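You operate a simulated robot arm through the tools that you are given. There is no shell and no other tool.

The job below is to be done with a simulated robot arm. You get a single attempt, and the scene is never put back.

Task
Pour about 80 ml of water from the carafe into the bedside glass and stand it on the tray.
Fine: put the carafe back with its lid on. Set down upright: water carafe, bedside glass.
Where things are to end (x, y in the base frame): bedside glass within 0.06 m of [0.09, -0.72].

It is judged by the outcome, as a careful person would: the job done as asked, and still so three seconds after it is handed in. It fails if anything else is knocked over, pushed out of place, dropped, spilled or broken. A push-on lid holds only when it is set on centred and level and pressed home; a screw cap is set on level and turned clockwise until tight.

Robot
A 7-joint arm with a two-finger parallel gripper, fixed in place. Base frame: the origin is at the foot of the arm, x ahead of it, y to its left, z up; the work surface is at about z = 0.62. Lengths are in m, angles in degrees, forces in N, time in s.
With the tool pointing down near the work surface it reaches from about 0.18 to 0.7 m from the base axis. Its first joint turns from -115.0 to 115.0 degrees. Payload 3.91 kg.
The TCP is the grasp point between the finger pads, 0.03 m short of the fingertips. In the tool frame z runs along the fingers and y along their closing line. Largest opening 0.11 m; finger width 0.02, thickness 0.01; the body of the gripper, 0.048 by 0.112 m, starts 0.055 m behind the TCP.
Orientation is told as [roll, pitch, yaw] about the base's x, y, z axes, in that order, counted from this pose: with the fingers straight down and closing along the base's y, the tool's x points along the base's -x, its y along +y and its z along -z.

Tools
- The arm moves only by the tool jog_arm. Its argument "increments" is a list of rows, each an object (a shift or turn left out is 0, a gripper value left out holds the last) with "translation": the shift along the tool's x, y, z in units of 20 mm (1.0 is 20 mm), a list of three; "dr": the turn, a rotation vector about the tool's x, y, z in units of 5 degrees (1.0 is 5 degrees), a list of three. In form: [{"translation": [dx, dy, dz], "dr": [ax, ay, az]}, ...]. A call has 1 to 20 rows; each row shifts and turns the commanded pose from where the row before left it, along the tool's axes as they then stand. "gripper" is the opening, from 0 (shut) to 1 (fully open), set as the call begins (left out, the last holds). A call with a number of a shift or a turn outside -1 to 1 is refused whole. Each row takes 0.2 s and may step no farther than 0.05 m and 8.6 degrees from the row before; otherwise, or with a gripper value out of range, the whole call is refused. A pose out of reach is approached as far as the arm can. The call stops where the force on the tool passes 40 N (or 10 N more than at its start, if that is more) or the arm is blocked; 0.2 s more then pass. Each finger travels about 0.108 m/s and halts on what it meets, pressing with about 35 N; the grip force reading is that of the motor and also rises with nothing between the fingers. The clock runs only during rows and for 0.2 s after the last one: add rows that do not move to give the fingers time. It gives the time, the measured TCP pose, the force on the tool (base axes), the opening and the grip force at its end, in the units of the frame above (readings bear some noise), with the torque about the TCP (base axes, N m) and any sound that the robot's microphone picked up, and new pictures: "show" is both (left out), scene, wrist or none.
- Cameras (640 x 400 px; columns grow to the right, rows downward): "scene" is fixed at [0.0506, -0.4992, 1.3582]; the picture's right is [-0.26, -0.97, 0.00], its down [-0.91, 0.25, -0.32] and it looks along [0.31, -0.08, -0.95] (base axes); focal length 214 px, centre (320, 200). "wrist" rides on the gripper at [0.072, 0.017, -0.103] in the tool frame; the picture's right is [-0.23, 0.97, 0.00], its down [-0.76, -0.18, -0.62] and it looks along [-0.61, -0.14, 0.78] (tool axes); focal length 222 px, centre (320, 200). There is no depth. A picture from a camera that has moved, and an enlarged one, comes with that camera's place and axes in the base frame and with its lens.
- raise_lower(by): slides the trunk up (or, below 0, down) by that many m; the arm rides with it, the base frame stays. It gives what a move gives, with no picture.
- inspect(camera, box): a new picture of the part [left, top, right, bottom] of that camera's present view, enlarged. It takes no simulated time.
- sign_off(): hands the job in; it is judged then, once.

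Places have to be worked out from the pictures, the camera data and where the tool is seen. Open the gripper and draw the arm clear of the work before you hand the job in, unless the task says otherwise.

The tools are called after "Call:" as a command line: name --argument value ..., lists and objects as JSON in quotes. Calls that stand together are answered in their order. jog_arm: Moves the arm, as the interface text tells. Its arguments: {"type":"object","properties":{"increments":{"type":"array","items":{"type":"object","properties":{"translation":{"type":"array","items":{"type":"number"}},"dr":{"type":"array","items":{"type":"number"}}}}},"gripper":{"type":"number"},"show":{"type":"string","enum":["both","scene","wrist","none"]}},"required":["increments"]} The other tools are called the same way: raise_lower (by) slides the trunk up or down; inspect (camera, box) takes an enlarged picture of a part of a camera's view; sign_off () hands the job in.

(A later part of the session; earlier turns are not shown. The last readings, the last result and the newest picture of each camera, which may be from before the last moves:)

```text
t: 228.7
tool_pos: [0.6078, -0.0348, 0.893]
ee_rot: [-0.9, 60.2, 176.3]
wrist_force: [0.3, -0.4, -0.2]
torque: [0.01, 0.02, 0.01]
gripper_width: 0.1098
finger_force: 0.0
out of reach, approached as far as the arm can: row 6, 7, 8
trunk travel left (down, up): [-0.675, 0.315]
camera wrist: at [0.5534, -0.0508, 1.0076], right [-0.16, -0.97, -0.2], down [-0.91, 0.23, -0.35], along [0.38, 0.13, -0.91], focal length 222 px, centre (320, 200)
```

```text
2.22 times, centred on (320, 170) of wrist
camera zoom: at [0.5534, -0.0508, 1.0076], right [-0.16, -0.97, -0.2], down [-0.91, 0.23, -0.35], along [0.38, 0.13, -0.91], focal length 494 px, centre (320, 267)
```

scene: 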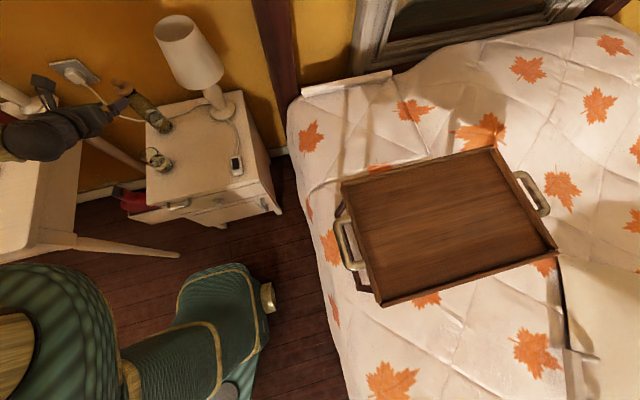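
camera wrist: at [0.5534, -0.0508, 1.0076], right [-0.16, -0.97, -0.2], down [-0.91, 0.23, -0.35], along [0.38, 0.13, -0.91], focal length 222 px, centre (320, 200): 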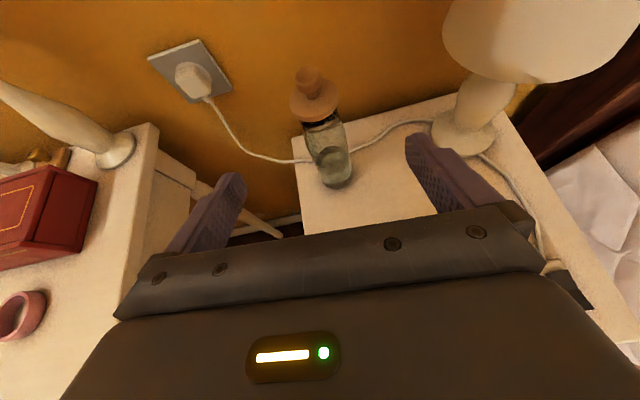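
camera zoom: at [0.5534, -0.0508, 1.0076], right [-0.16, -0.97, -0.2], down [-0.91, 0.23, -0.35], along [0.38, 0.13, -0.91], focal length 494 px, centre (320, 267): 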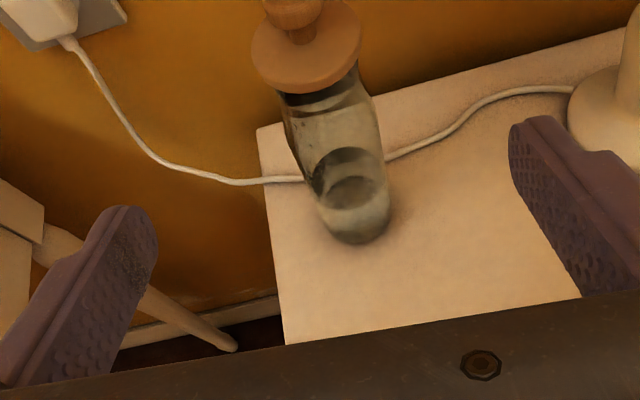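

The arm can't fold that tightly at this height, so I'll raise the trunk 10 cm for more room and come down toward the glass from there.

Call:
raise_lower --by 0.1

Call:
jog_arm --increments '[{"translation": [-0.92, -0.01, 0.334]}, {"translation": [-0.92, -0.01, 0.334]}, {"translation": [-0.92, -0.01, 0.334]}, {"translation": [-0.92, -0.01, 0.334]}, {"translation": [-0.92, -0.01, 0.334]}, {"translation": [-0.92, -0.01, 0.334]}, {"translation": [-0.92, -0.01, 0.334]}, {"translation": [-0.92, -0.01, 0.334]}, {"translation": [-0.92, -0.01, 0.334]}, {"translation": [-0.92, -0.01, 0.334]}, {}]' --show "both"

Call:
inspect --camera "wrist" --box '[200, 80, 440, 260]'

Call:
inspect --camera "scene" --box '[90, 60, 230, 200]'

```text
t: 230.0
tool_pos: [0.6075, -0.0353, 0.9926]
ee_rot: [-0.9, 60.2, 176.3]
wrist_force: [0.8, -0.9, -0.4]
torque: [-0.03, -0.03, 0.01]
gripper_width: 0.1102
finger_force: 0.1
trunk travel left (down, up): [-0.775, 0.215]
```

```text
t: 232.4
tool_pos: [0.6085, -0.0352, 0.995]
ee_rot: [-0.9, 60.2, 176.3]
wrist_force: [0.7, -0.9, 1.1]
torque: [0.05, 0.01, 0.0]
gripper_width: 0.1098
finger_force: 0.0
out of reach, approached as far as the arm can: row 1, 2, 3, 4, 5, 6, 7, 8, 9, 10
trunk travel left (down, up): [-0.775, 0.215]
camera wrist: at [0.5534, -0.0509, 1.1076], right [-0.16, -0.97, -0.2], down [-0.91, 0.23, -0.35], along [0.38, 0.13, -0.91], focal length 222 px, centre (320, 200)
```

scene: 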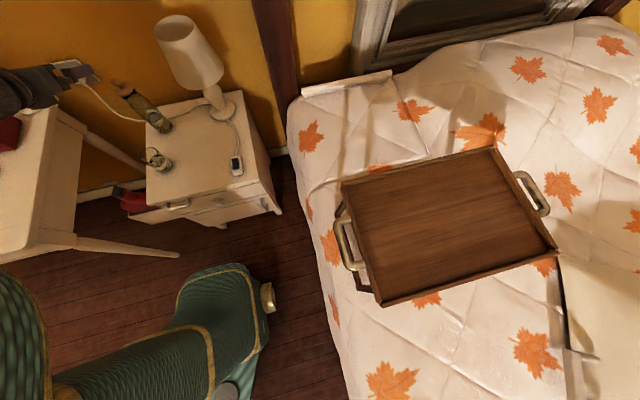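
wrist: 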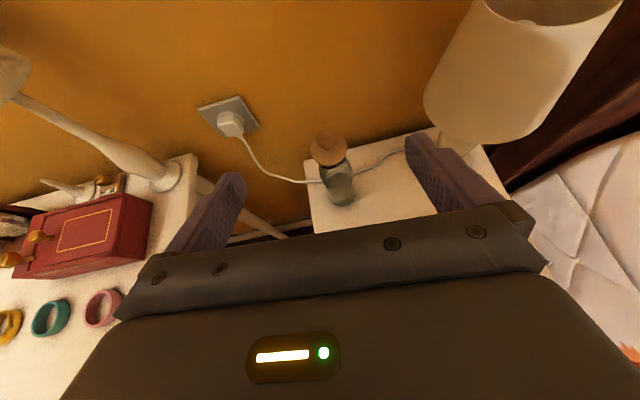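

```text
2.22 times, centred on (320, 170) of wrist
camera zoom: at [0.5534, -0.0509, 1.1076], right [-0.16, -0.97, -0.2], down [-0.91, 0.23, -0.35], along [0.38, 0.13, -0.91], focal length 494 px, centre (320, 267)
```

zoom: 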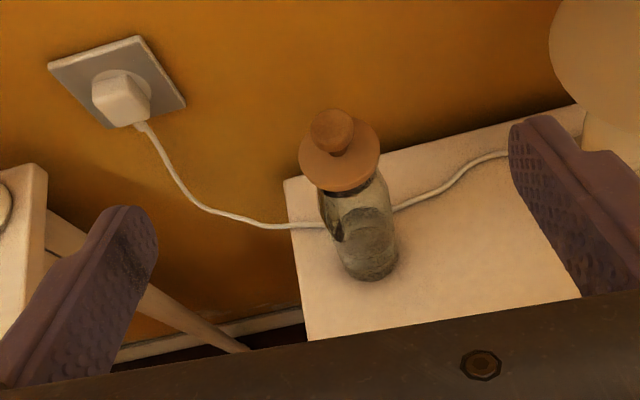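

```text
2.86 times, centred on (160, 130) of scene
camera zoom: at [0.0506, -0.4992, 1.3582], right [-0.26, -0.97, 0.0], down [-0.91, 0.25, -0.32], along [0.31, -0.08, -0.95], focal length 613 px, centre (777, 400)
```

zoom: 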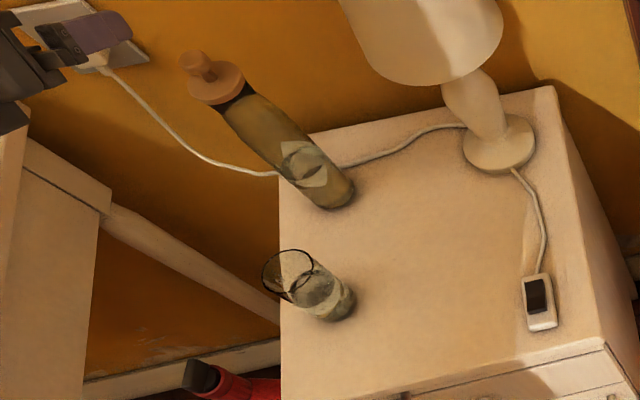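

The arm is against a joint limit here. I'll move forward a bit, then straight down, then back toward the glass.

Call:
jog_arm --increments '[{"translation": [0.495, -0.05, 0.868]}, {"translation": [0.495, -0.05, 0.868]}, {"translation": [-0.8686, 0.0069, 0.4955]}, {"translation": [-0.8686, 0.0069, 0.4955]}, {"translation": [-0.8686, 0.0069, 0.4955]}, {"translation": [-0.8686, 0.0069, 0.4955]}, {"translation": [-0.8686, 0.0069, 0.4955]}, {}]' --show "scene"

```text
t: 234.2
tool_pos: [0.647, -0.0343, 0.9835]
ee_rot: [-0.9, 60.2, 176.3]
wrist_force: [-0.4, 0.1, -0.1]
torque: [0.02, -0.01, -0.01]
gripper_width: 0.1101
finger_force: 0.0
out of reach, approached as far as the arm can: row 3, 4, 5, 6, 7
trunk travel left (down, up): [-0.775, 0.215]
```

scene: 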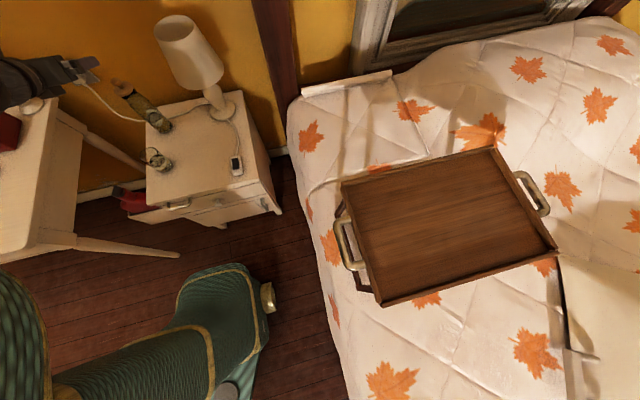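

Turning the heading right put the wrist at its limit, so I'll keep the heading about 15° to the left of radial for carrying the glass. I'll yaw back by 18° and then come down toward the glass.

Call:
jog_arm --increments '[{"dr": [0.7817, -0.0062, -0.446]}, {"dr": [0.7817, -0.0062, -0.446]}, {"dr": [0.7817, -0.0062, -0.446]}, {"dr": [0.7817, -0.0062, -0.446]}, {}]' --show "none"

Call:
jog_arm --increments '[{"translation": [-0.8686, 0.0069, 0.4955]}, {"translation": [-0.8686, 0.0069, 0.4955]}, {"translation": [-0.8686, 0.0069, 0.4955]}, {"translation": [-0.8686, 0.0069, 0.4955]}, {}]' --show "both"

```text
t: 235.4
tool_pos: [0.6486, -0.0337, 0.9829]
ee_rot: [-0.9, 60.2, -165.6]
wrist_force: [-0.6, 0.0, -0.2]
torque: [-0.03, -0.01, 0.01]
gripper_width: 0.1101
finger_force: 0.1
trunk travel left (down, up): [-0.775, 0.215]
```

```text
t: 236.6
tool_pos: [0.647, -0.0346, 0.9025]
ee_rot: [-1.0, 60.3, -165.7]
wrist_force: [0.8, 0.1, -0.7]
torque: [-0.01, 0.01, -0.03]
gripper_width: 0.1101
finger_force: 0.0
trunk travel left (down, up): [-0.775, 0.215]
camera wrist: at [0.6004, -0.0667, 1.0161], right [0.14, -0.97, -0.2], down [-0.93, -0.06, -0.35], along [0.33, 0.24, -0.91], focal length 222 px, centre (320, 200)
```

scene: 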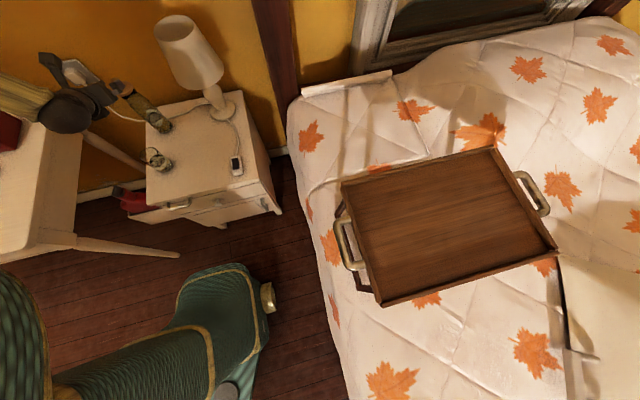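
wrist: 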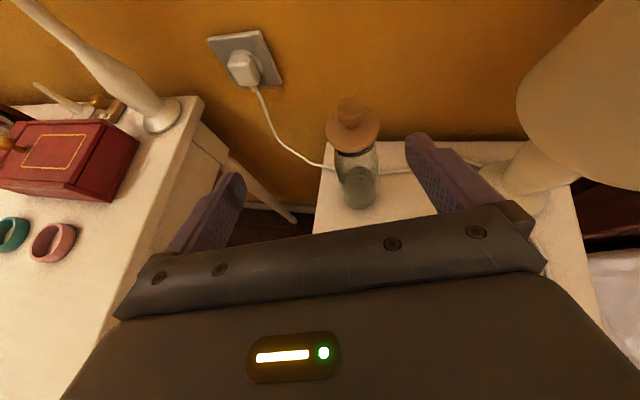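

The yaw is corrected and motion works. I'm moving to above the glass at z 0.78.

Call:
jog_arm --increments '[{"translation": [-0.907, -0.139, -0.043]}, {"translation": [-0.907, -0.139, -0.043]}, {"translation": [-0.907, -0.139, -0.043]}, {"translation": [-0.907, -0.139, -0.043]}, {"translation": [-0.907, -0.139, -0.043]}, {"translation": [-0.907, -0.139, -0.043]}, {"translation": [-0.907, -0.139, -0.043]}, {"translation": [-0.907, -0.139, -0.043]}, {}]' --show "both"

Call:
inspect --camera "wrist" --box '[200, 80, 440, 260]'

Call:
inspect --camera "scene" --box '[110, 100, 210, 200]'

```text
t: 238.6
tool_pos: [0.5659, -0.0313, 0.7838]
ee_rot: [-1.0, 60.3, -165.7]
wrist_force: [-0.4, 0.1, -0.2]
torque: [-0.02, 0.0, 0.01]
gripper_width: 0.11
finger_force: 0.1
trunk travel left (down, up): [-0.775, 0.215]
camera wrist: at [0.5178, -0.0639, 0.8965], right [0.14, -0.97, -0.2], down [-0.93, -0.07, -0.35], along [0.33, 0.24, -0.91], focal length 222 px, centre (320, 200)
```

scene: 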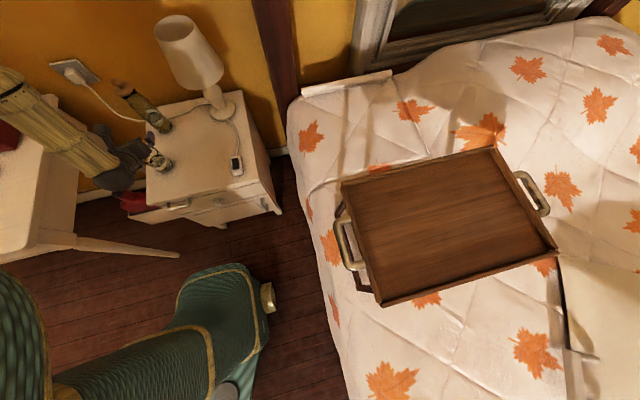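
wrist: 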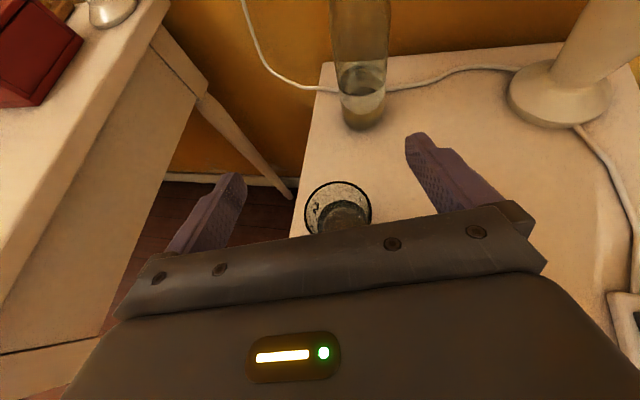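

```text
2.22 times, centred on (320, 170) of wrist
camera zoom: at [0.5178, -0.0639, 0.8965], right [0.14, -0.97, -0.2], down [-0.93, -0.07, -0.35], along [0.33, 0.24, -0.91], focal length 494 px, centre (320, 267)
```

zoom: 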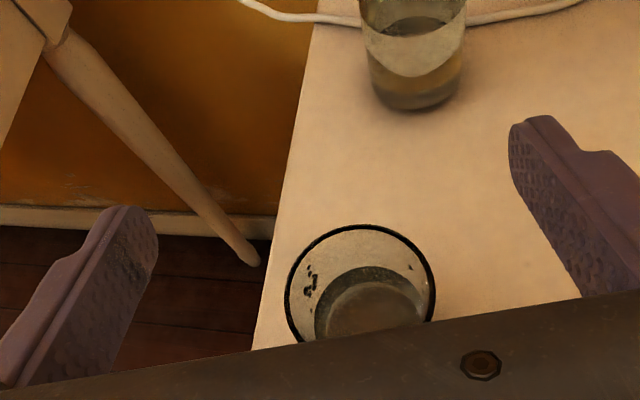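

```text
4.00 times, centred on (160, 150) of scene
camera zoom: at [0.0506, -0.4992, 1.3582], right [-0.26, -0.97, 0.0], down [-0.91, 0.25, -0.32], along [0.31, -0.08, -0.95], focal length 858 px, centre (960, 400)
```

zoom: 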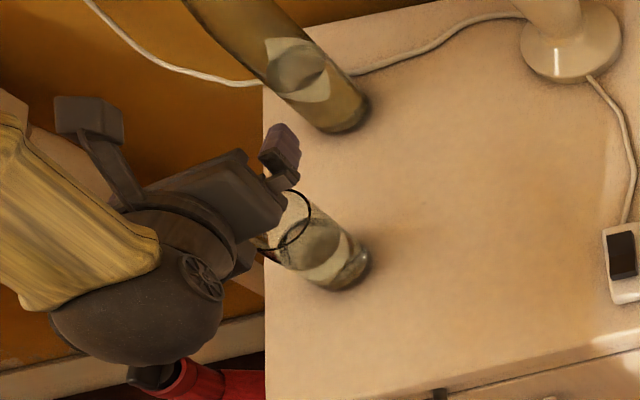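

The glass is at about (0.5745, −0.0315), about 2 mm right of the tool axis. I'll descend vertically with a small lateral correction, pausing halfway to check.

Call:
jog_arm --increments '[{"translation": [-0.838, 0.0333, 0.478]}, {"translation": [-0.838, 0.0333, 0.478]}, {"translation": [-0.838, 0.0333, 0.478]}, {}]' --show "both"

Call:
inspect --camera "wrist" --box '[200, 80, 440, 260]'

Call:
inspect --camera "scene" --box '[110, 110, 210, 200]'

```text
t: 239.6
tool_pos: [0.5658, -0.0336, 0.723]
ee_rot: [-0.9, 60.3, -165.9]
wrist_force: [0.5, -0.8, 0.0]
torque: [-0.01, -0.02, 0.02]
gripper_width: 0.1099
finger_force: 0.1
trunk travel left (down, up): [-0.775, 0.215]
camera wrist: at [0.5188, -0.065, 0.8367], right [0.14, -0.97, -0.2], down [-0.93, -0.07, -0.35], along [0.33, 0.24, -0.91], focal length 222 px, centre (320, 200)
```

scene: 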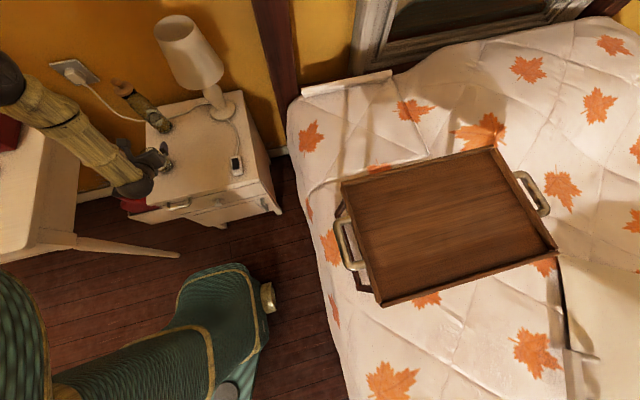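
wrist: 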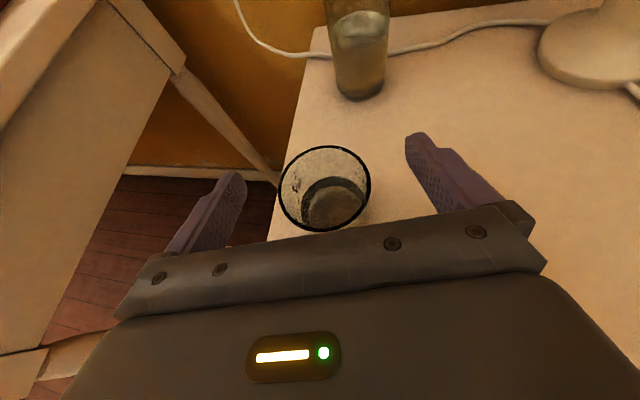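

```text
2.22 times, centred on (320, 170) of wrist
camera zoom: at [0.5188, -0.065, 0.8367], right [0.14, -0.97, -0.2], down [-0.93, -0.07, -0.35], along [0.33, 0.24, -0.91], focal length 494 px, centre (320, 267)
```

zoom: 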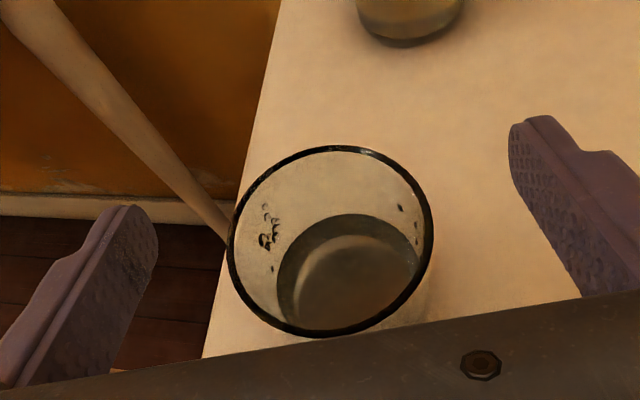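

```text
4.44 times, centred on (160, 155) of scene
camera zoom: at [0.0506, -0.4992, 1.3582], right [-0.26, -0.97, 0.0], down [-0.91, 0.25, -0.32], along [0.31, -0.08, -0.95], focal length 953 px, centre (1031, 400)
```

zoom: 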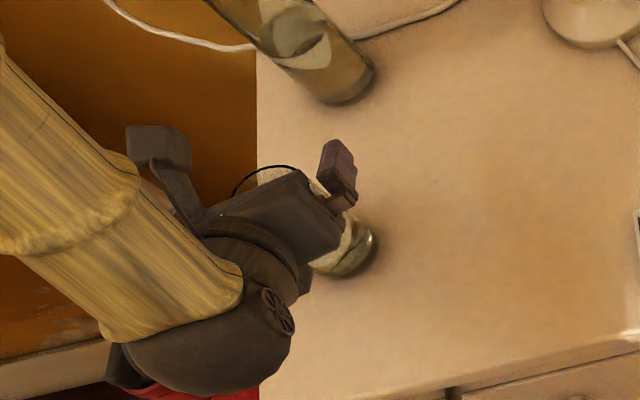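

The glass is well centred between the fingers. I'll descend the remaining 5.5 cm.

Call:
jog_arm --increments '[{"translation": [-0.796, 0.03, 0.454]}, {"translation": [-0.796, 0.03, 0.454]}, {"translation": [-0.796, 0.03, 0.454]}, {}]' --show "both"

Call:
inspect --camera "wrist" --box '[200, 60, 440, 240]'

Call:
inspect --camera "scene" --box '[110, 110, 210, 200]'

```text
t: 240.6
tool_pos: [0.5652, -0.0337, 0.6681]
ee_rot: [-0.9, 60.2, -165.7]
wrist_force: [-0.8, 0.2, 1.4]
torque: [0.0, -0.01, -0.01]
gripper_width: 0.1101
finger_force: 0.1
trunk travel left (down, up): [-0.775, 0.215]
camera wrist: at [0.5193, -0.0657, 0.7819], right [0.14, -0.97, -0.2], down [-0.93, -0.06, -0.35], along [0.33, 0.24, -0.91], focal length 222 px, centre (320, 200)
```

scene: 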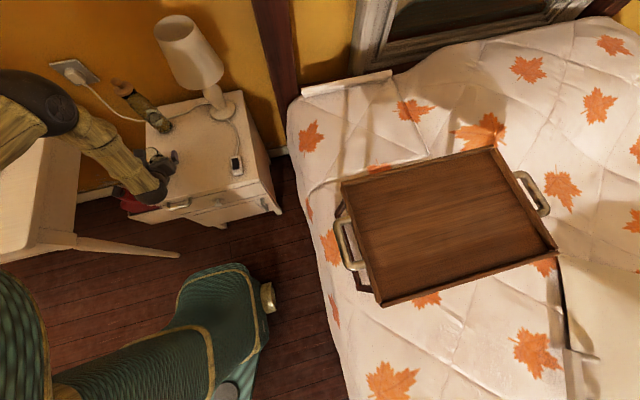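
wrist: 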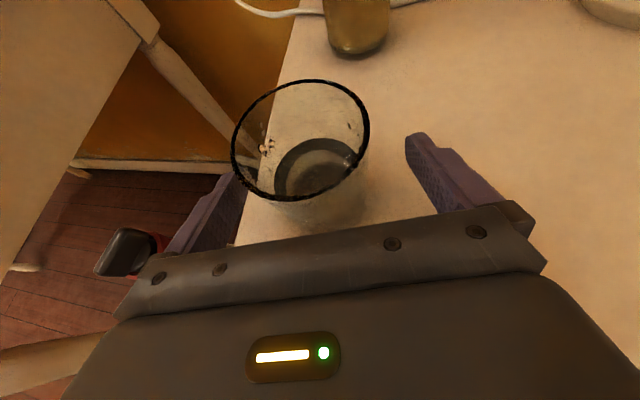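

```text
2.22 times, centred on (320, 150) of wrist
camera zoom: at [0.5193, -0.0657, 0.7819], right [0.14, -0.97, -0.2], down [-0.93, -0.06, -0.35], along [0.33, 0.24, -0.91], focal length 494 px, centre (320, 311)
```

zoom: 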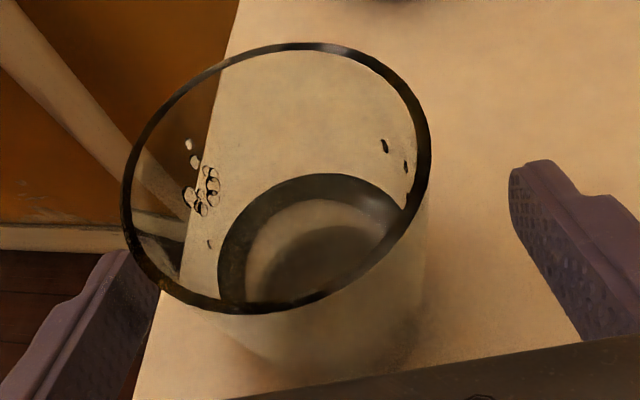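

```text
4.44 times, centred on (160, 155) of scene
camera zoom: at [0.0506, -0.4992, 1.3582], right [-0.26, -0.97, 0.0], down [-0.91, 0.25, -0.32], along [0.31, -0.08, -0.95], focal length 953 px, centre (1031, 400)
```

zoom: 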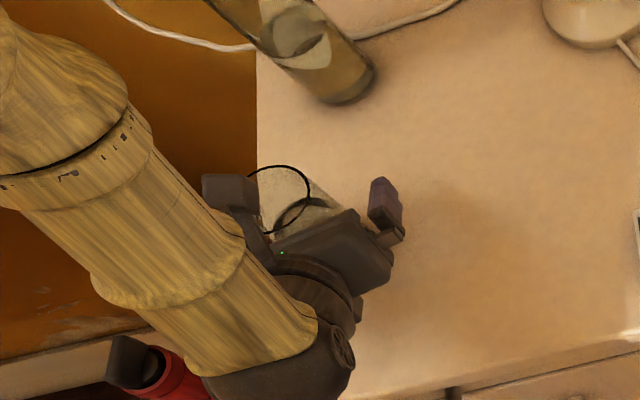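

The glass is centred within about 1.5 mm and the fingertips clear the table. I'll close on it.

Call:
jog_arm --increments '[{}, {}, {}, {}]' --gripper 0 --show "wrist"

Call:
inspect --camera "wrist" --box '[200, 60, 440, 240]'

```text
t: 241.6
tool_pos: [0.5675, -0.0345, 0.6684]
ee_rot: [-0.9, 60.2, -165.7]
wrist_force: [0.7, 0.9, 0.1]
torque: [-0.01, -0.05, 0.01]
gripper_width: 0.0574
finger_force: 34.6
trunk travel left (down, up): [-0.775, 0.215]
camera wrist: at [0.5193, -0.0657, 0.7822], right [0.14, -0.97, -0.2], down [-0.93, -0.06, -0.35], along [0.33, 0.24, -0.91], focal length 222 px, centre (320, 200)
```

wrist: 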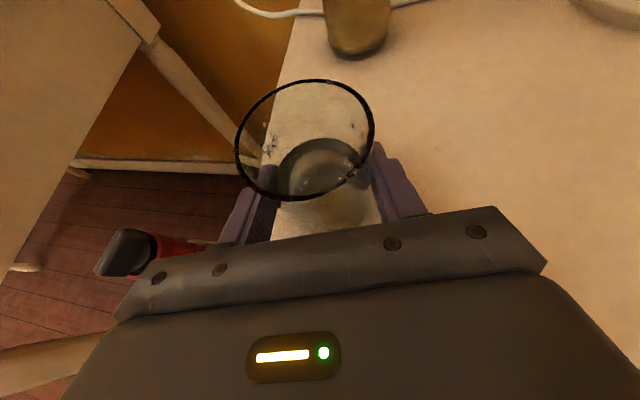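

```text
2.22 times, centred on (320, 150) of wrist
camera zoom: at [0.5193, -0.0657, 0.7822], right [0.14, -0.97, -0.2], down [-0.93, -0.06, -0.35], along [0.33, 0.24, -0.91], focal length 494 px, centre (320, 311)
```

zoom: 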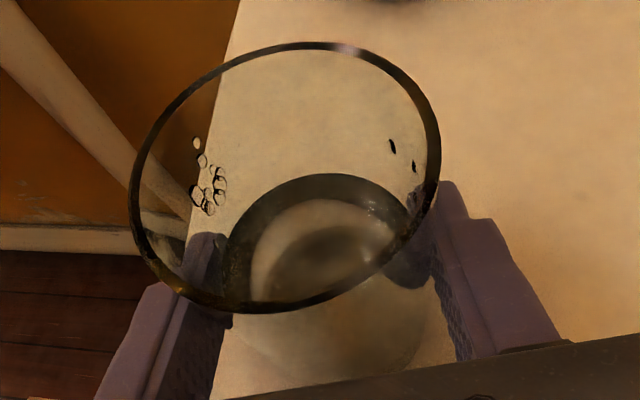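

The glass is gripped at 57.4 mm. I'll lift it a few centimetres slowly and check it's steady.

Call:
jog_arm --increments '[{"translation": [0.1303, -0.001, -0.0743]}, {"translation": [0.2606, -0.0021, -0.1487]}, {"translation": [0.4343, -0.0035, -0.2478]}, {"translation": [0.4343, -0.0035, -0.2478]}, {"translation": [0.2606, -0.0021, -0.1487]}, {}, {}]' --show "both"

Call:
inspect --camera "wrist" --box '[200, 60, 440, 240]'

Call:
inspect --camera "scene" --box '[110, 90, 210, 190]'

```text
t: 243.2
tool_pos: [0.5661, -0.0343, 0.706]
ee_rot: [-0.9, 60.1, -165.7]
wrist_force: [0.1, 0.7, -2.8]
torque: [0.0, 0.02, -0.03]
gripper_width: 0.0576
finger_force: 34.6
trunk travel left (down, up): [-0.775, 0.215]
camera wrist: at [0.5194, -0.0671, 0.8187], right [0.14, -0.97, -0.2], down [-0.93, -0.07, -0.35], along [0.33, 0.24, -0.91], focal length 222 px, centre (320, 200)
```

scene: 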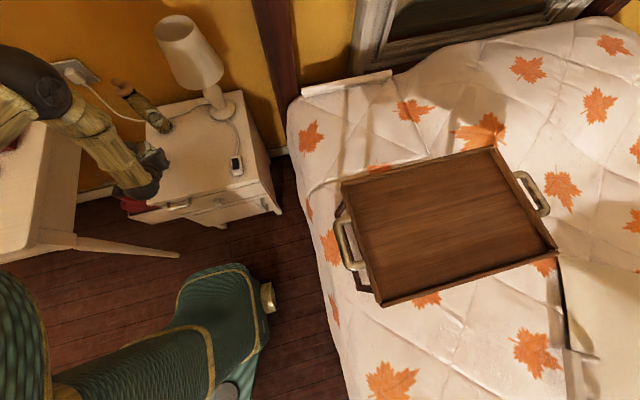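
wrist: 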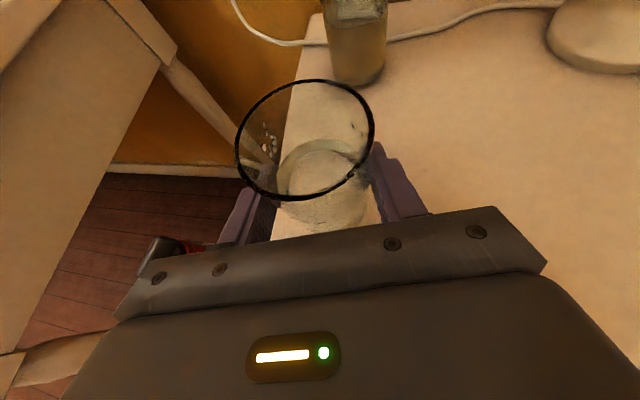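

```text
2.22 times, centred on (320, 150) of wrist
camera zoom: at [0.5194, -0.0671, 0.8187], right [0.14, -0.97, -0.2], down [-0.93, -0.07, -0.35], along [0.33, 0.24, -0.91], focal length 494 px, centre (320, 311)
```

zoom: 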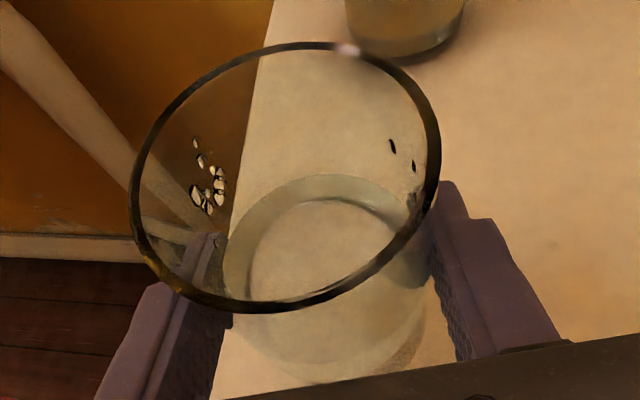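

```text
4.00 times, centred on (160, 140) of scene
camera zoom: at [0.0506, -0.4992, 1.3582], right [-0.26, -0.97, 0.0], down [-0.91, 0.25, -0.32], along [0.31, -0.08, -0.95], focal length 858 px, centre (960, 440)
```

zoom: 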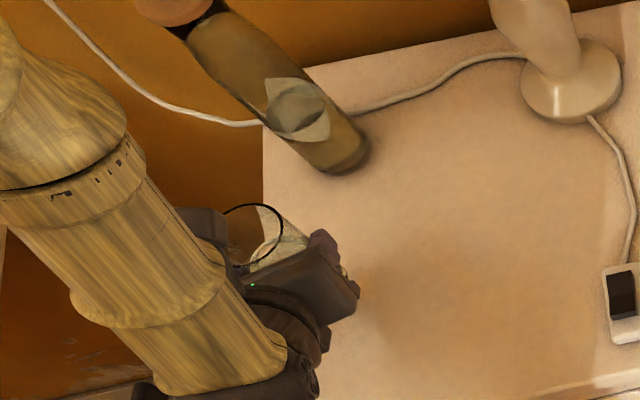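

The glass is lifted and level, held firmly at about 2.8 N. I'll raise the trunk 20 cm to lift everything straight up.

Call:
raise_lower --by 0.2

Call:
jog_arm --increments '[{"translation": [0.4343, -0.0035, -0.2478]}, {"translation": [0.6949, -0.0055, -0.3964]}, {"translation": [0.6949, -0.0055, -0.3964]}, {"translation": [0.6949, -0.0055, -0.3964]}, {"translation": [0.6949, -0.0055, -0.3964]}, {"translation": [0.4343, -0.0035, -0.2478]}, {}]' --show "both"

```text
t: 245.4
tool_pos: [0.5662, -0.035, 0.9055]
ee_rot: [-0.8, 60.2, -165.7]
wrist_force: [0.8, 0.1, -2.3]
torque: [0.02, 0.04, -0.03]
gripper_width: 0.0575
finger_force: 35.2
trunk travel left (down, up): [-0.975, 0.015]
```

```text
t: 247.0
tool_pos: [0.5667, -0.0354, 0.9885]
ee_rot: [-0.9, 60.2, -165.7]
wrist_force: [0.2, 0.8, -2.4]
torque: [-0.01, 0.02, 0.02]
gripper_width: 0.0577
finger_force: 35.3
trunk travel left (down, up): [-0.975, 0.015]
camera wrist: at [0.5192, -0.0672, 1.1026], right [0.14, -0.97, -0.2], down [-0.93, -0.06, -0.35], along [0.33, 0.24, -0.91], focal length 222 px, centre (320, 200)
```

scene: 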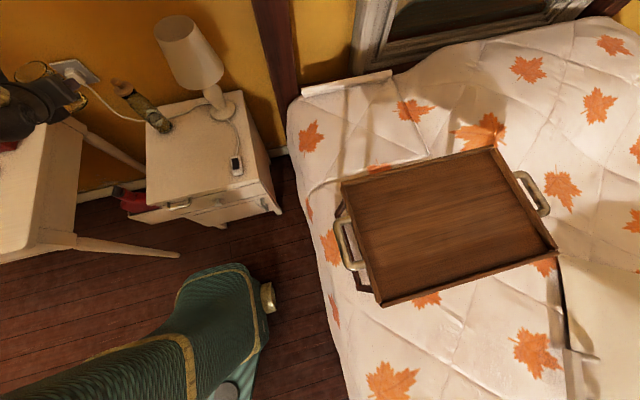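
wrist: 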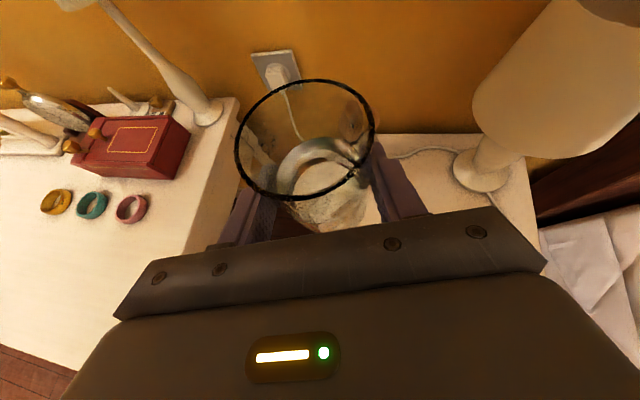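

At z 0.99, everything is clear. Now I'll swing the arm clockwise around the base toward the tray in 2° steps, turning the heading with it so only the base joint really moves. First 20°, then a check.

Call:
jog_arm --increments '[{"translation": [-0.079, 0.467, -0.145], "dr": [-0.1737, 0.0014, 0.0991]}, {"translation": [-0.158, 0.934, -0.29], "dr": [-0.3474, 0.0028, 0.1982]}, {"translation": [-0.158, 0.934, -0.29], "dr": [-0.3474, 0.0028, 0.1982]}, {"translation": [-0.158, 0.934, -0.29], "dr": [-0.3474, 0.0028, 0.1982]}, {"translation": [-0.158, 0.934, -0.29], "dr": [-0.3474, 0.0028, 0.1982]}, {"translation": [-0.158, 0.934, -0.29], "dr": [-0.3474, 0.0028, 0.1982]}, {"translation": [-0.158, 0.934, -0.29], "dr": [-0.3474, 0.0028, 0.1982]}, {"translation": [-0.158, 0.934, -0.29], "dr": [-0.3474, 0.0028, 0.1982]}, {"translation": [-0.158, 0.934, -0.29], "dr": [-0.3474, 0.0028, 0.1982]}, {"translation": [-0.158, 0.934, -0.29], "dr": [-0.3474, 0.0028, 0.1982]}, {"translation": [-0.079, 0.467, -0.145], "dr": [-0.1737, 0.0014, 0.0991]}, {}]' --show "both"

```text
t: 249.6
tool_pos: [0.5213, -0.2266, 0.9887]
ee_rot: [-0.7, 60.3, 174.4]
wrist_force: [-0.1, -0.7, -1.8]
torque: [-0.05, 0.02, -0.01]
gripper_width: 0.0574
finger_force: 34.9
trunk travel left (down, up): [-0.975, 0.015]
camera wrist: at [0.4658, -0.2413, 1.1022], right [-0.2, -0.96, -0.2], down [-0.9, 0.26, -0.35], along [0.39, 0.12, -0.91], focal length 222 px, centre (320, 200)
```

scene: 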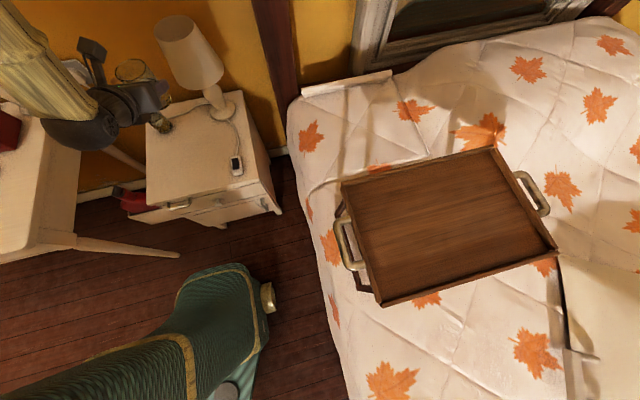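
wrist: 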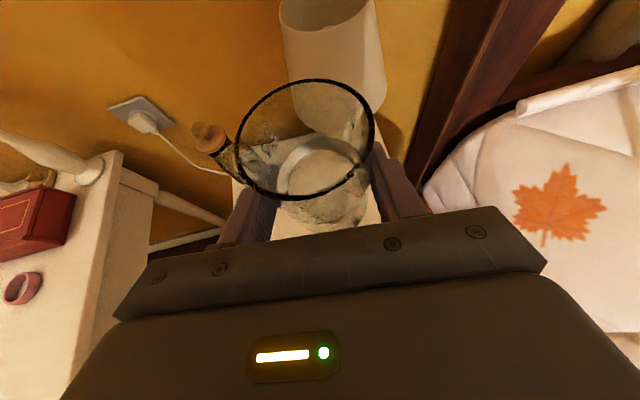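

Tracking is clean and the water is calm. I'll continue another 38° around.

Call:
jog_arm --increments '[{"translation": [-0.079, 0.467, -0.145], "dr": [-0.1737, 0.0014, 0.0991]}, {"translation": [-0.158, 0.934, -0.29], "dr": [-0.3474, 0.0028, 0.1982]}, {"translation": [-0.158, 0.934, -0.29], "dr": [-0.3474, 0.0028, 0.1982]}, {"translation": [-0.158, 0.934, -0.29], "dr": [-0.3474, 0.0028, 0.1982]}, {"translation": [-0.158, 0.934, -0.29], "dr": [-0.3474, 0.0028, 0.1982]}, {"translation": [-0.158, 0.934, -0.29], "dr": [-0.3474, 0.0028, 0.1982]}, {"translation": [-0.158, 0.934, -0.29], "dr": [-0.3474, 0.0028, 0.1982]}, {"translation": [-0.158, 0.934, -0.29], "dr": [-0.3474, 0.0028, 0.1982]}, {"translation": [-0.158, 0.934, -0.29], "dr": [-0.3474, 0.0028, 0.1982]}, {"translation": [-0.158, 0.934, -0.29], "dr": [-0.3474, 0.0028, 0.1982]}, {"translation": [-0.158, 0.934, -0.29], "dr": [-0.3474, 0.0028, 0.1982]}, {"translation": [-0.158, 0.934, -0.29], "dr": [-0.3474, 0.0028, 0.1982]}, {"translation": [-0.158, 0.934, -0.29], "dr": [-0.3474, 0.0028, 0.1982]}, {"translation": [-0.158, 0.934, -0.29], "dr": [-0.3474, 0.0028, 0.1982]}, {"translation": [-0.158, 0.934, -0.29], "dr": [-0.3474, 0.0028, 0.1982]}, {"translation": [-0.158, 0.934, -0.29], "dr": [-0.3474, 0.0028, 0.1982]}, {"translation": [-0.158, 0.934, -0.29], "dr": [-0.3474, 0.0028, 0.1982]}, {"translation": [-0.158, 0.934, -0.29], "dr": [-0.3474, 0.0028, 0.1982]}, {"translation": [-0.158, 0.934, -0.29], "dr": [-0.3474, 0.0028, 0.1982]}, {"translation": [-0.079, 0.467, -0.145], "dr": [-0.1737, 0.0014, 0.0991]}]' --show "both"

```text
t: 253.8
tool_pos: [0.2704, -0.4996, 0.9887]
ee_rot: [-0.6, 60.2, 136.4]
wrist_force: [0.5, -0.2, -3.0]
torque: [0.02, 0.01, 0.03]
gripper_width: 0.0575
finger_force: 34.6
trunk travel left (down, up): [-0.975, 0.015]
camera wrist: at [0.2193, -0.4764, 1.1027], right [-0.75, -0.63, -0.2], down [-0.55, 0.76, -0.35], along [0.38, -0.15, -0.91], focal length 222 px, centre (320, 200)
```

scene: 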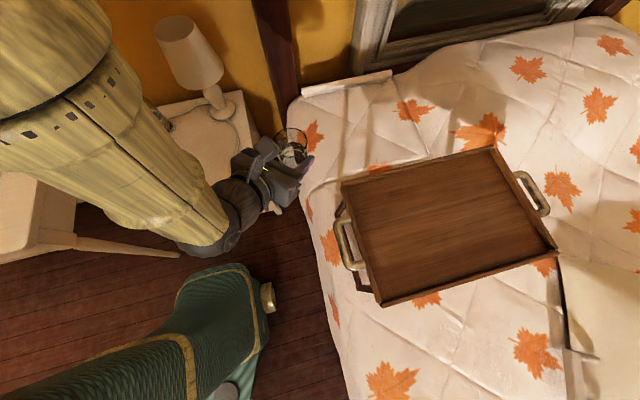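
wrist: 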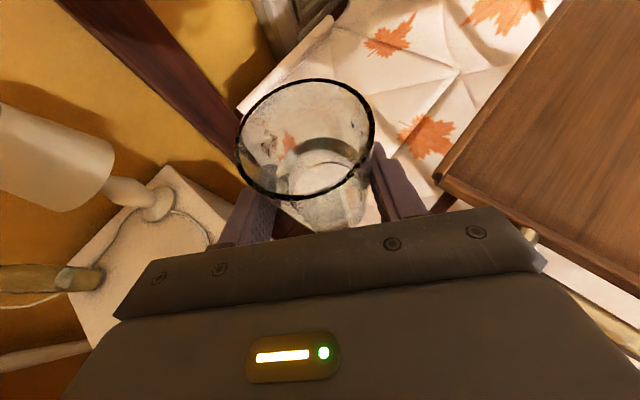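

Good. The carafe with its lid is still standing in the background. I'll swing the remaining 20° to line up with the tray.

Call:
jog_arm --increments '[{"translation": [-0.079, 0.467, -0.145], "dr": [-0.1737, 0.0014, 0.0991]}, {"translation": [-0.158, 0.934, -0.29], "dr": [-0.3474, 0.0028, 0.1982]}, {"translation": [-0.158, 0.934, -0.29], "dr": [-0.3474, 0.0028, 0.1982]}, {"translation": [-0.158, 0.934, -0.29], "dr": [-0.3474, 0.0028, 0.1982]}, {"translation": [-0.158, 0.934, -0.29], "dr": [-0.3474, 0.0028, 0.1982]}, {"translation": [-0.158, 0.934, -0.29], "dr": [-0.3474, 0.0028, 0.1982]}, {"translation": [-0.158, 0.934, -0.29], "dr": [-0.3474, 0.0028, 0.1982]}, {"translation": [-0.158, 0.934, -0.29], "dr": [-0.3474, 0.0028, 0.1982]}, {"translation": [-0.158, 0.934, -0.29], "dr": [-0.3474, 0.0028, 0.1982]}, {"translation": [-0.158, 0.934, -0.29], "dr": [-0.3474, 0.0028, 0.1982]}, {"translation": [-0.079, 0.467, -0.145], "dr": [-0.1737, 0.0014, 0.0991]}, {}]' --show "both"

Call:
inspect --camera "wrist" --box '[220, 0, 640, 270]'

```text
t: 256.4
tool_pos: [0.0841, -0.5622, 0.987]
ee_rot: [-0.6, 60.2, 116.5]
wrist_force: [-0.1, 0.0, -2.2]
torque: [0.0, -0.02, 0.02]
gripper_width: 0.0576
finger_force: 34.7
trunk travel left (down, up): [-0.975, 0.015]
camera wrist: at [0.043, -0.523, 1.1005], right [-0.92, -0.34, -0.2], down [-0.26, 0.9, -0.35], along [0.3, -0.27, -0.91], focal length 222 px, centre (320, 200)
```

scene: 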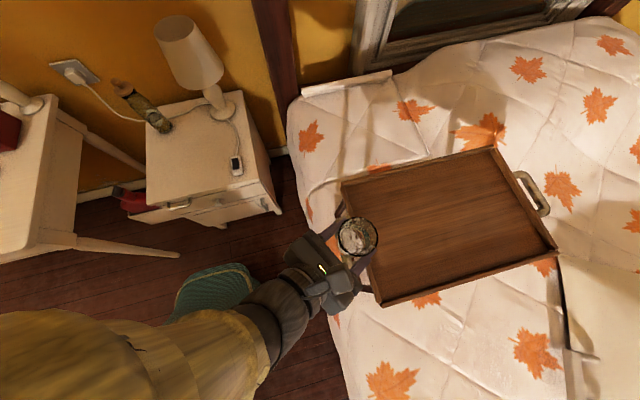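
wrist: 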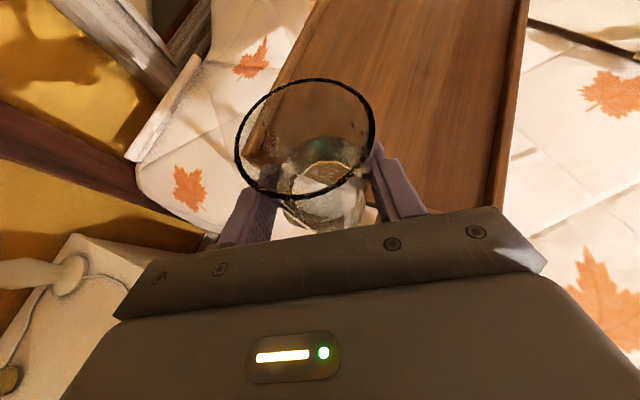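

```text
1.48 times, centred on (430, 135) of wrist
camera zoom: at [0.043, -0.523, 1.1005], right [-0.92, -0.34, -0.2], down [-0.26, 0.9, -0.35], along [0.3, -0.27, -0.91], focal length 329 px, centre (157, 296)
```

zoom: 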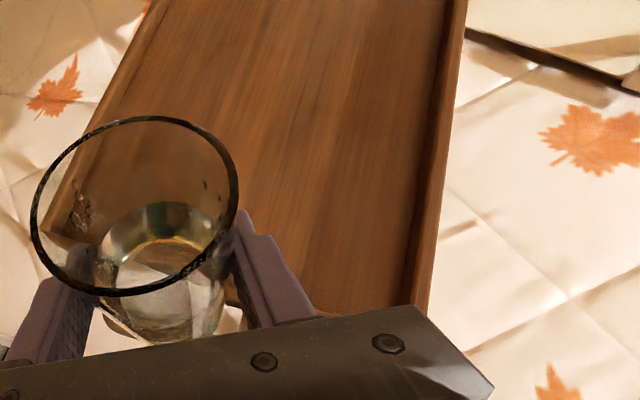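

The glass is beside the near tray edge. I'll move it outward over the tray to the target spot at this height.

Call:
jog_arm --increments '[{"translation": [0.204, 0.202, 0.355]}, {"translation": [0.408, 0.404, 0.709]}, {"translation": [0.408, 0.404, 0.709]}, {"translation": [0.408, 0.404, 0.709]}, {"translation": [0.408, 0.404, 0.709]}, {"translation": [0.408, 0.404, 0.709]}, {"translation": [0.408, 0.404, 0.709]}, {"translation": [0.408, 0.404, 0.709]}, {"translation": [0.204, 0.202, 0.355]}, {}]' --show "both"

Call:
inspect --camera "wrist" --box '[180, 40, 480, 260]'

Call:
inspect --camera "scene" --box '[320, 140, 480, 320]'

```text
t: 258.6
tool_pos: [0.0843, -0.7093, 0.989]
ee_rot: [-0.5, 60.1, 116.6]
wrist_force: [0.4, 1.1, -2.7]
torque: [0.06, 0.04, -0.02]
gripper_width: 0.0574
finger_force: 34.7
trunk travel left (down, up): [-0.975, 0.015]
camera wrist: at [0.0449, -0.6703, 1.1024], right [-0.92, -0.34, -0.2], down [-0.26, 0.9, -0.35], along [0.3, -0.27, -0.92], focal length 222 px, centre (320, 200)
```

scene: 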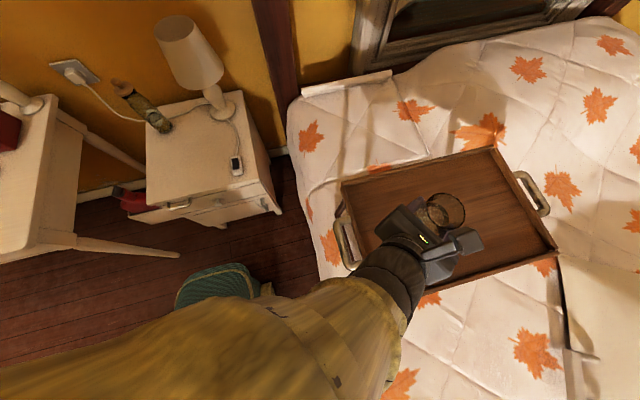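
wrist: 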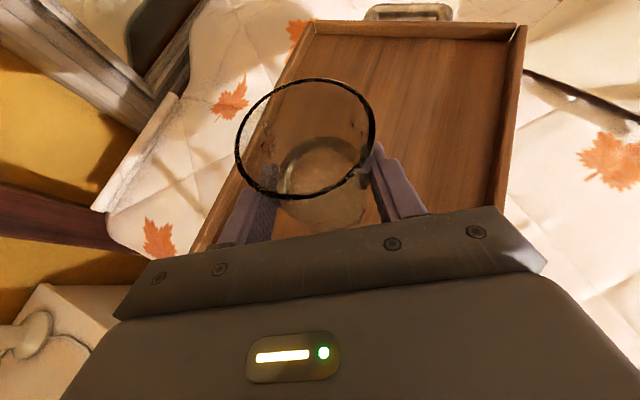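

```text
1.82 times, centred on (330, 150) of wrist
camera zoom: at [0.0449, -0.6703, 1.1024], right [-0.92, -0.34, -0.2], down [-0.26, 0.9, -0.35], along [0.3, -0.27, -0.92], focal length 404 px, centre (302, 291)
```

zoom: 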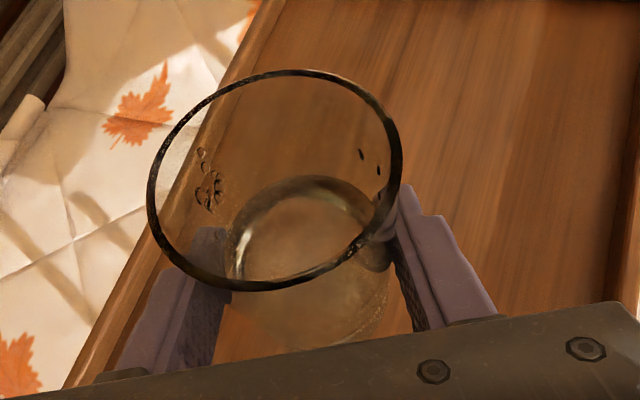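

```text
2.22 times, centred on (400, 230) of scene
camera zoom: at [0.0506, -0.4992, 1.3582], right [-0.26, -0.97, 0.0], down [-0.91, 0.25, -0.32], along [0.31, -0.08, -0.95], focal length 477 px, centre (142, 133)
```

zoom: 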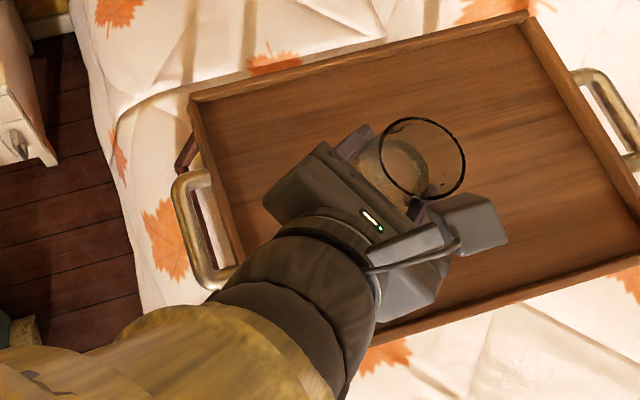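

The glass is over the tray at about (0.088, −0.716). I'll lower it 6 cm, then go in small steps watching for contact.

Call:
jog_arm --increments '[{"translation": [-0.4343, 0.0035, 0.2478]}, {"translation": [-0.8686, 0.0069, 0.4955]}, {"translation": [-0.8686, 0.0069, 0.4955]}, {"translation": [-0.4343, 0.0035, 0.2478]}, {}]' --show "both"

Call:
inspect --camera "wrist" --box '[180, 40, 480, 260]'

Call:
inspect --camera "scene" --box '[320, 140, 480, 320]'

```text
t: 259.8
tool_pos: [0.0852, -0.7082, 0.9303]
ee_rot: [-0.5, 60.1, 116.6]
wrist_force: [0.5, -0.8, -3.1]
torque: [0.04, -0.03, 0.01]
gripper_width: 0.0574
finger_force: 35.5
trunk travel left (down, up): [-0.975, 0.015]
camera wrist: at [0.0459, -0.6694, 1.0432], right [-0.92, -0.34, -0.2], down [-0.26, 0.9, -0.35], along [0.3, -0.27, -0.91], focal length 222 px, centre (320, 200)
```

scene: 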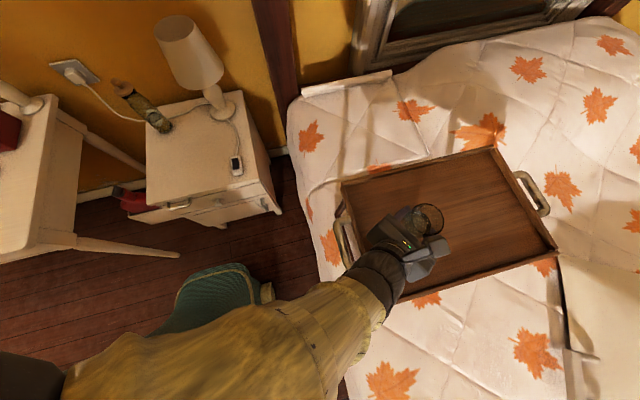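
wrist: 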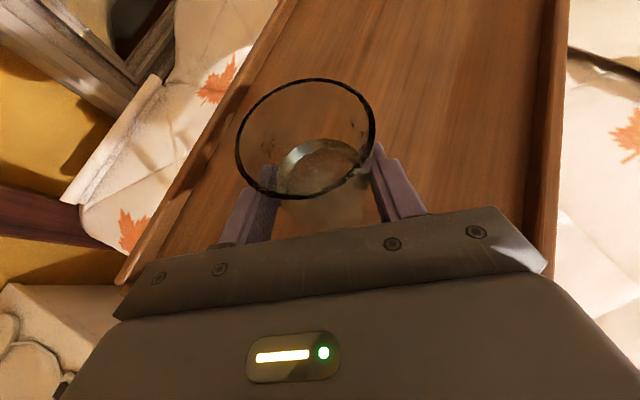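

```text
1.82 times, centred on (330, 150) of wrist
camera zoom: at [0.0459, -0.6694, 1.0432], right [-0.92, -0.34, -0.2], down [-0.26, 0.9, -0.35], along [0.3, -0.27, -0.91], focal length 404 px, centre (302, 291)
```

zoom: 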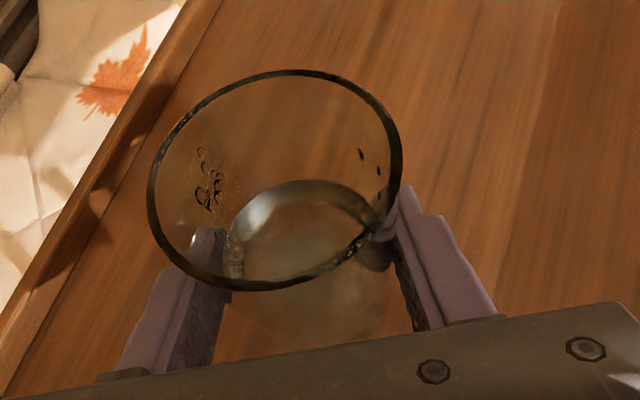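

```text
2.22 times, centred on (400, 230) of scene
camera zoom: at [0.0506, -0.4992, 1.3582], right [-0.26, -0.97, 0.0], down [-0.91, 0.25, -0.32], along [0.31, -0.08, -0.95], focal length 477 px, centre (142, 133)
```

zoom: 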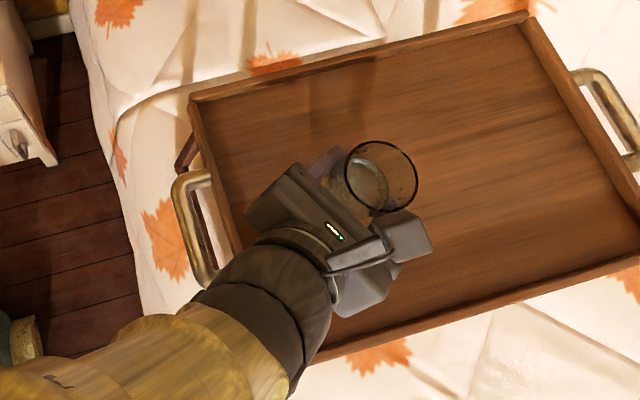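

All clear. I'm descending in small steps.

Call:
jog_arm --increments '[{"translation": [-0.2171, 0.0017, 0.1239]}, {"translation": [-0.2171, 0.0017, 0.1239]}, {}]' --show "none"

Call:
jog_arm --increments '[{"translation": [-0.1303, 0.001, 0.0743]}]' --show "none"

Call:
jog_arm --increments '[{"translation": [-0.1303, 0.001, 0.0743]}]' --show "none"

Call:
jog_arm --increments '[{"translation": [-0.0869, 0.0007, 0.0496]}]' --show "none"

Call:
jog_arm --increments '[{"translation": [-0.0869, 0.0007, 0.0496]}]' --show "none"

```text
t: 260.6
tool_pos: [0.0854, -0.7095, 0.9257]
ee_rot: [-0.3, 60.7, 116.8]
wrist_force: [2.7, -0.4, 19.0]
torque: [0.03, 0.19, -0.13]
gripper_width: 0.0573
finger_force: 35.1
trunk travel left (down, up): [-0.975, 0.015]
```

```text
t: 261.0
tool_pos: [0.085, -0.7083, 0.9203]
ee_rot: [-0.3, 60.5, 116.6]
wrist_force: [3.3, -1.3, 21.5]
torque: [-0.43, -0.07, -0.16]
gripper_width: 0.0575
finger_force: 35.3
trunk travel left (down, up): [-0.975, 0.015]
```

```text
t: 261.4
tool_pos: [0.0843, -0.7068, 0.9154]
ee_rot: [-0.3, 60.3, 116.7]
wrist_force: [2.6, -0.3, 22.4]
torque: [-0.39, -0.06, -0.11]
gripper_width: 0.0566
finger_force: 35.2
trunk travel left (down, up): [-0.975, 0.015]
```

```text
t: 261.8
tool_pos: [0.0847, -0.7074, 0.9149]
ee_rot: [-0.4, 60.4, 116.5]
wrist_force: [-0.3, 0.0, 22.9]
torque: [-0.38, -0.09, -0.12]
gripper_width: 0.0567
finger_force: 34.8
trunk travel left (down, up): [-0.975, 0.015]
```

```text
t: 262.2
tool_pos: [0.0853, -0.7073, 0.9109]
ee_rot: [-0.2, 60.3, 116.6]
wrist_force: [-1.5, 1.8, 21.6]
torque: [-0.4, -0.1, -0.12]
gripper_width: 0.0564
finger_force: 34.8
trunk travel left (down, up): [-0.975, 0.015]
```

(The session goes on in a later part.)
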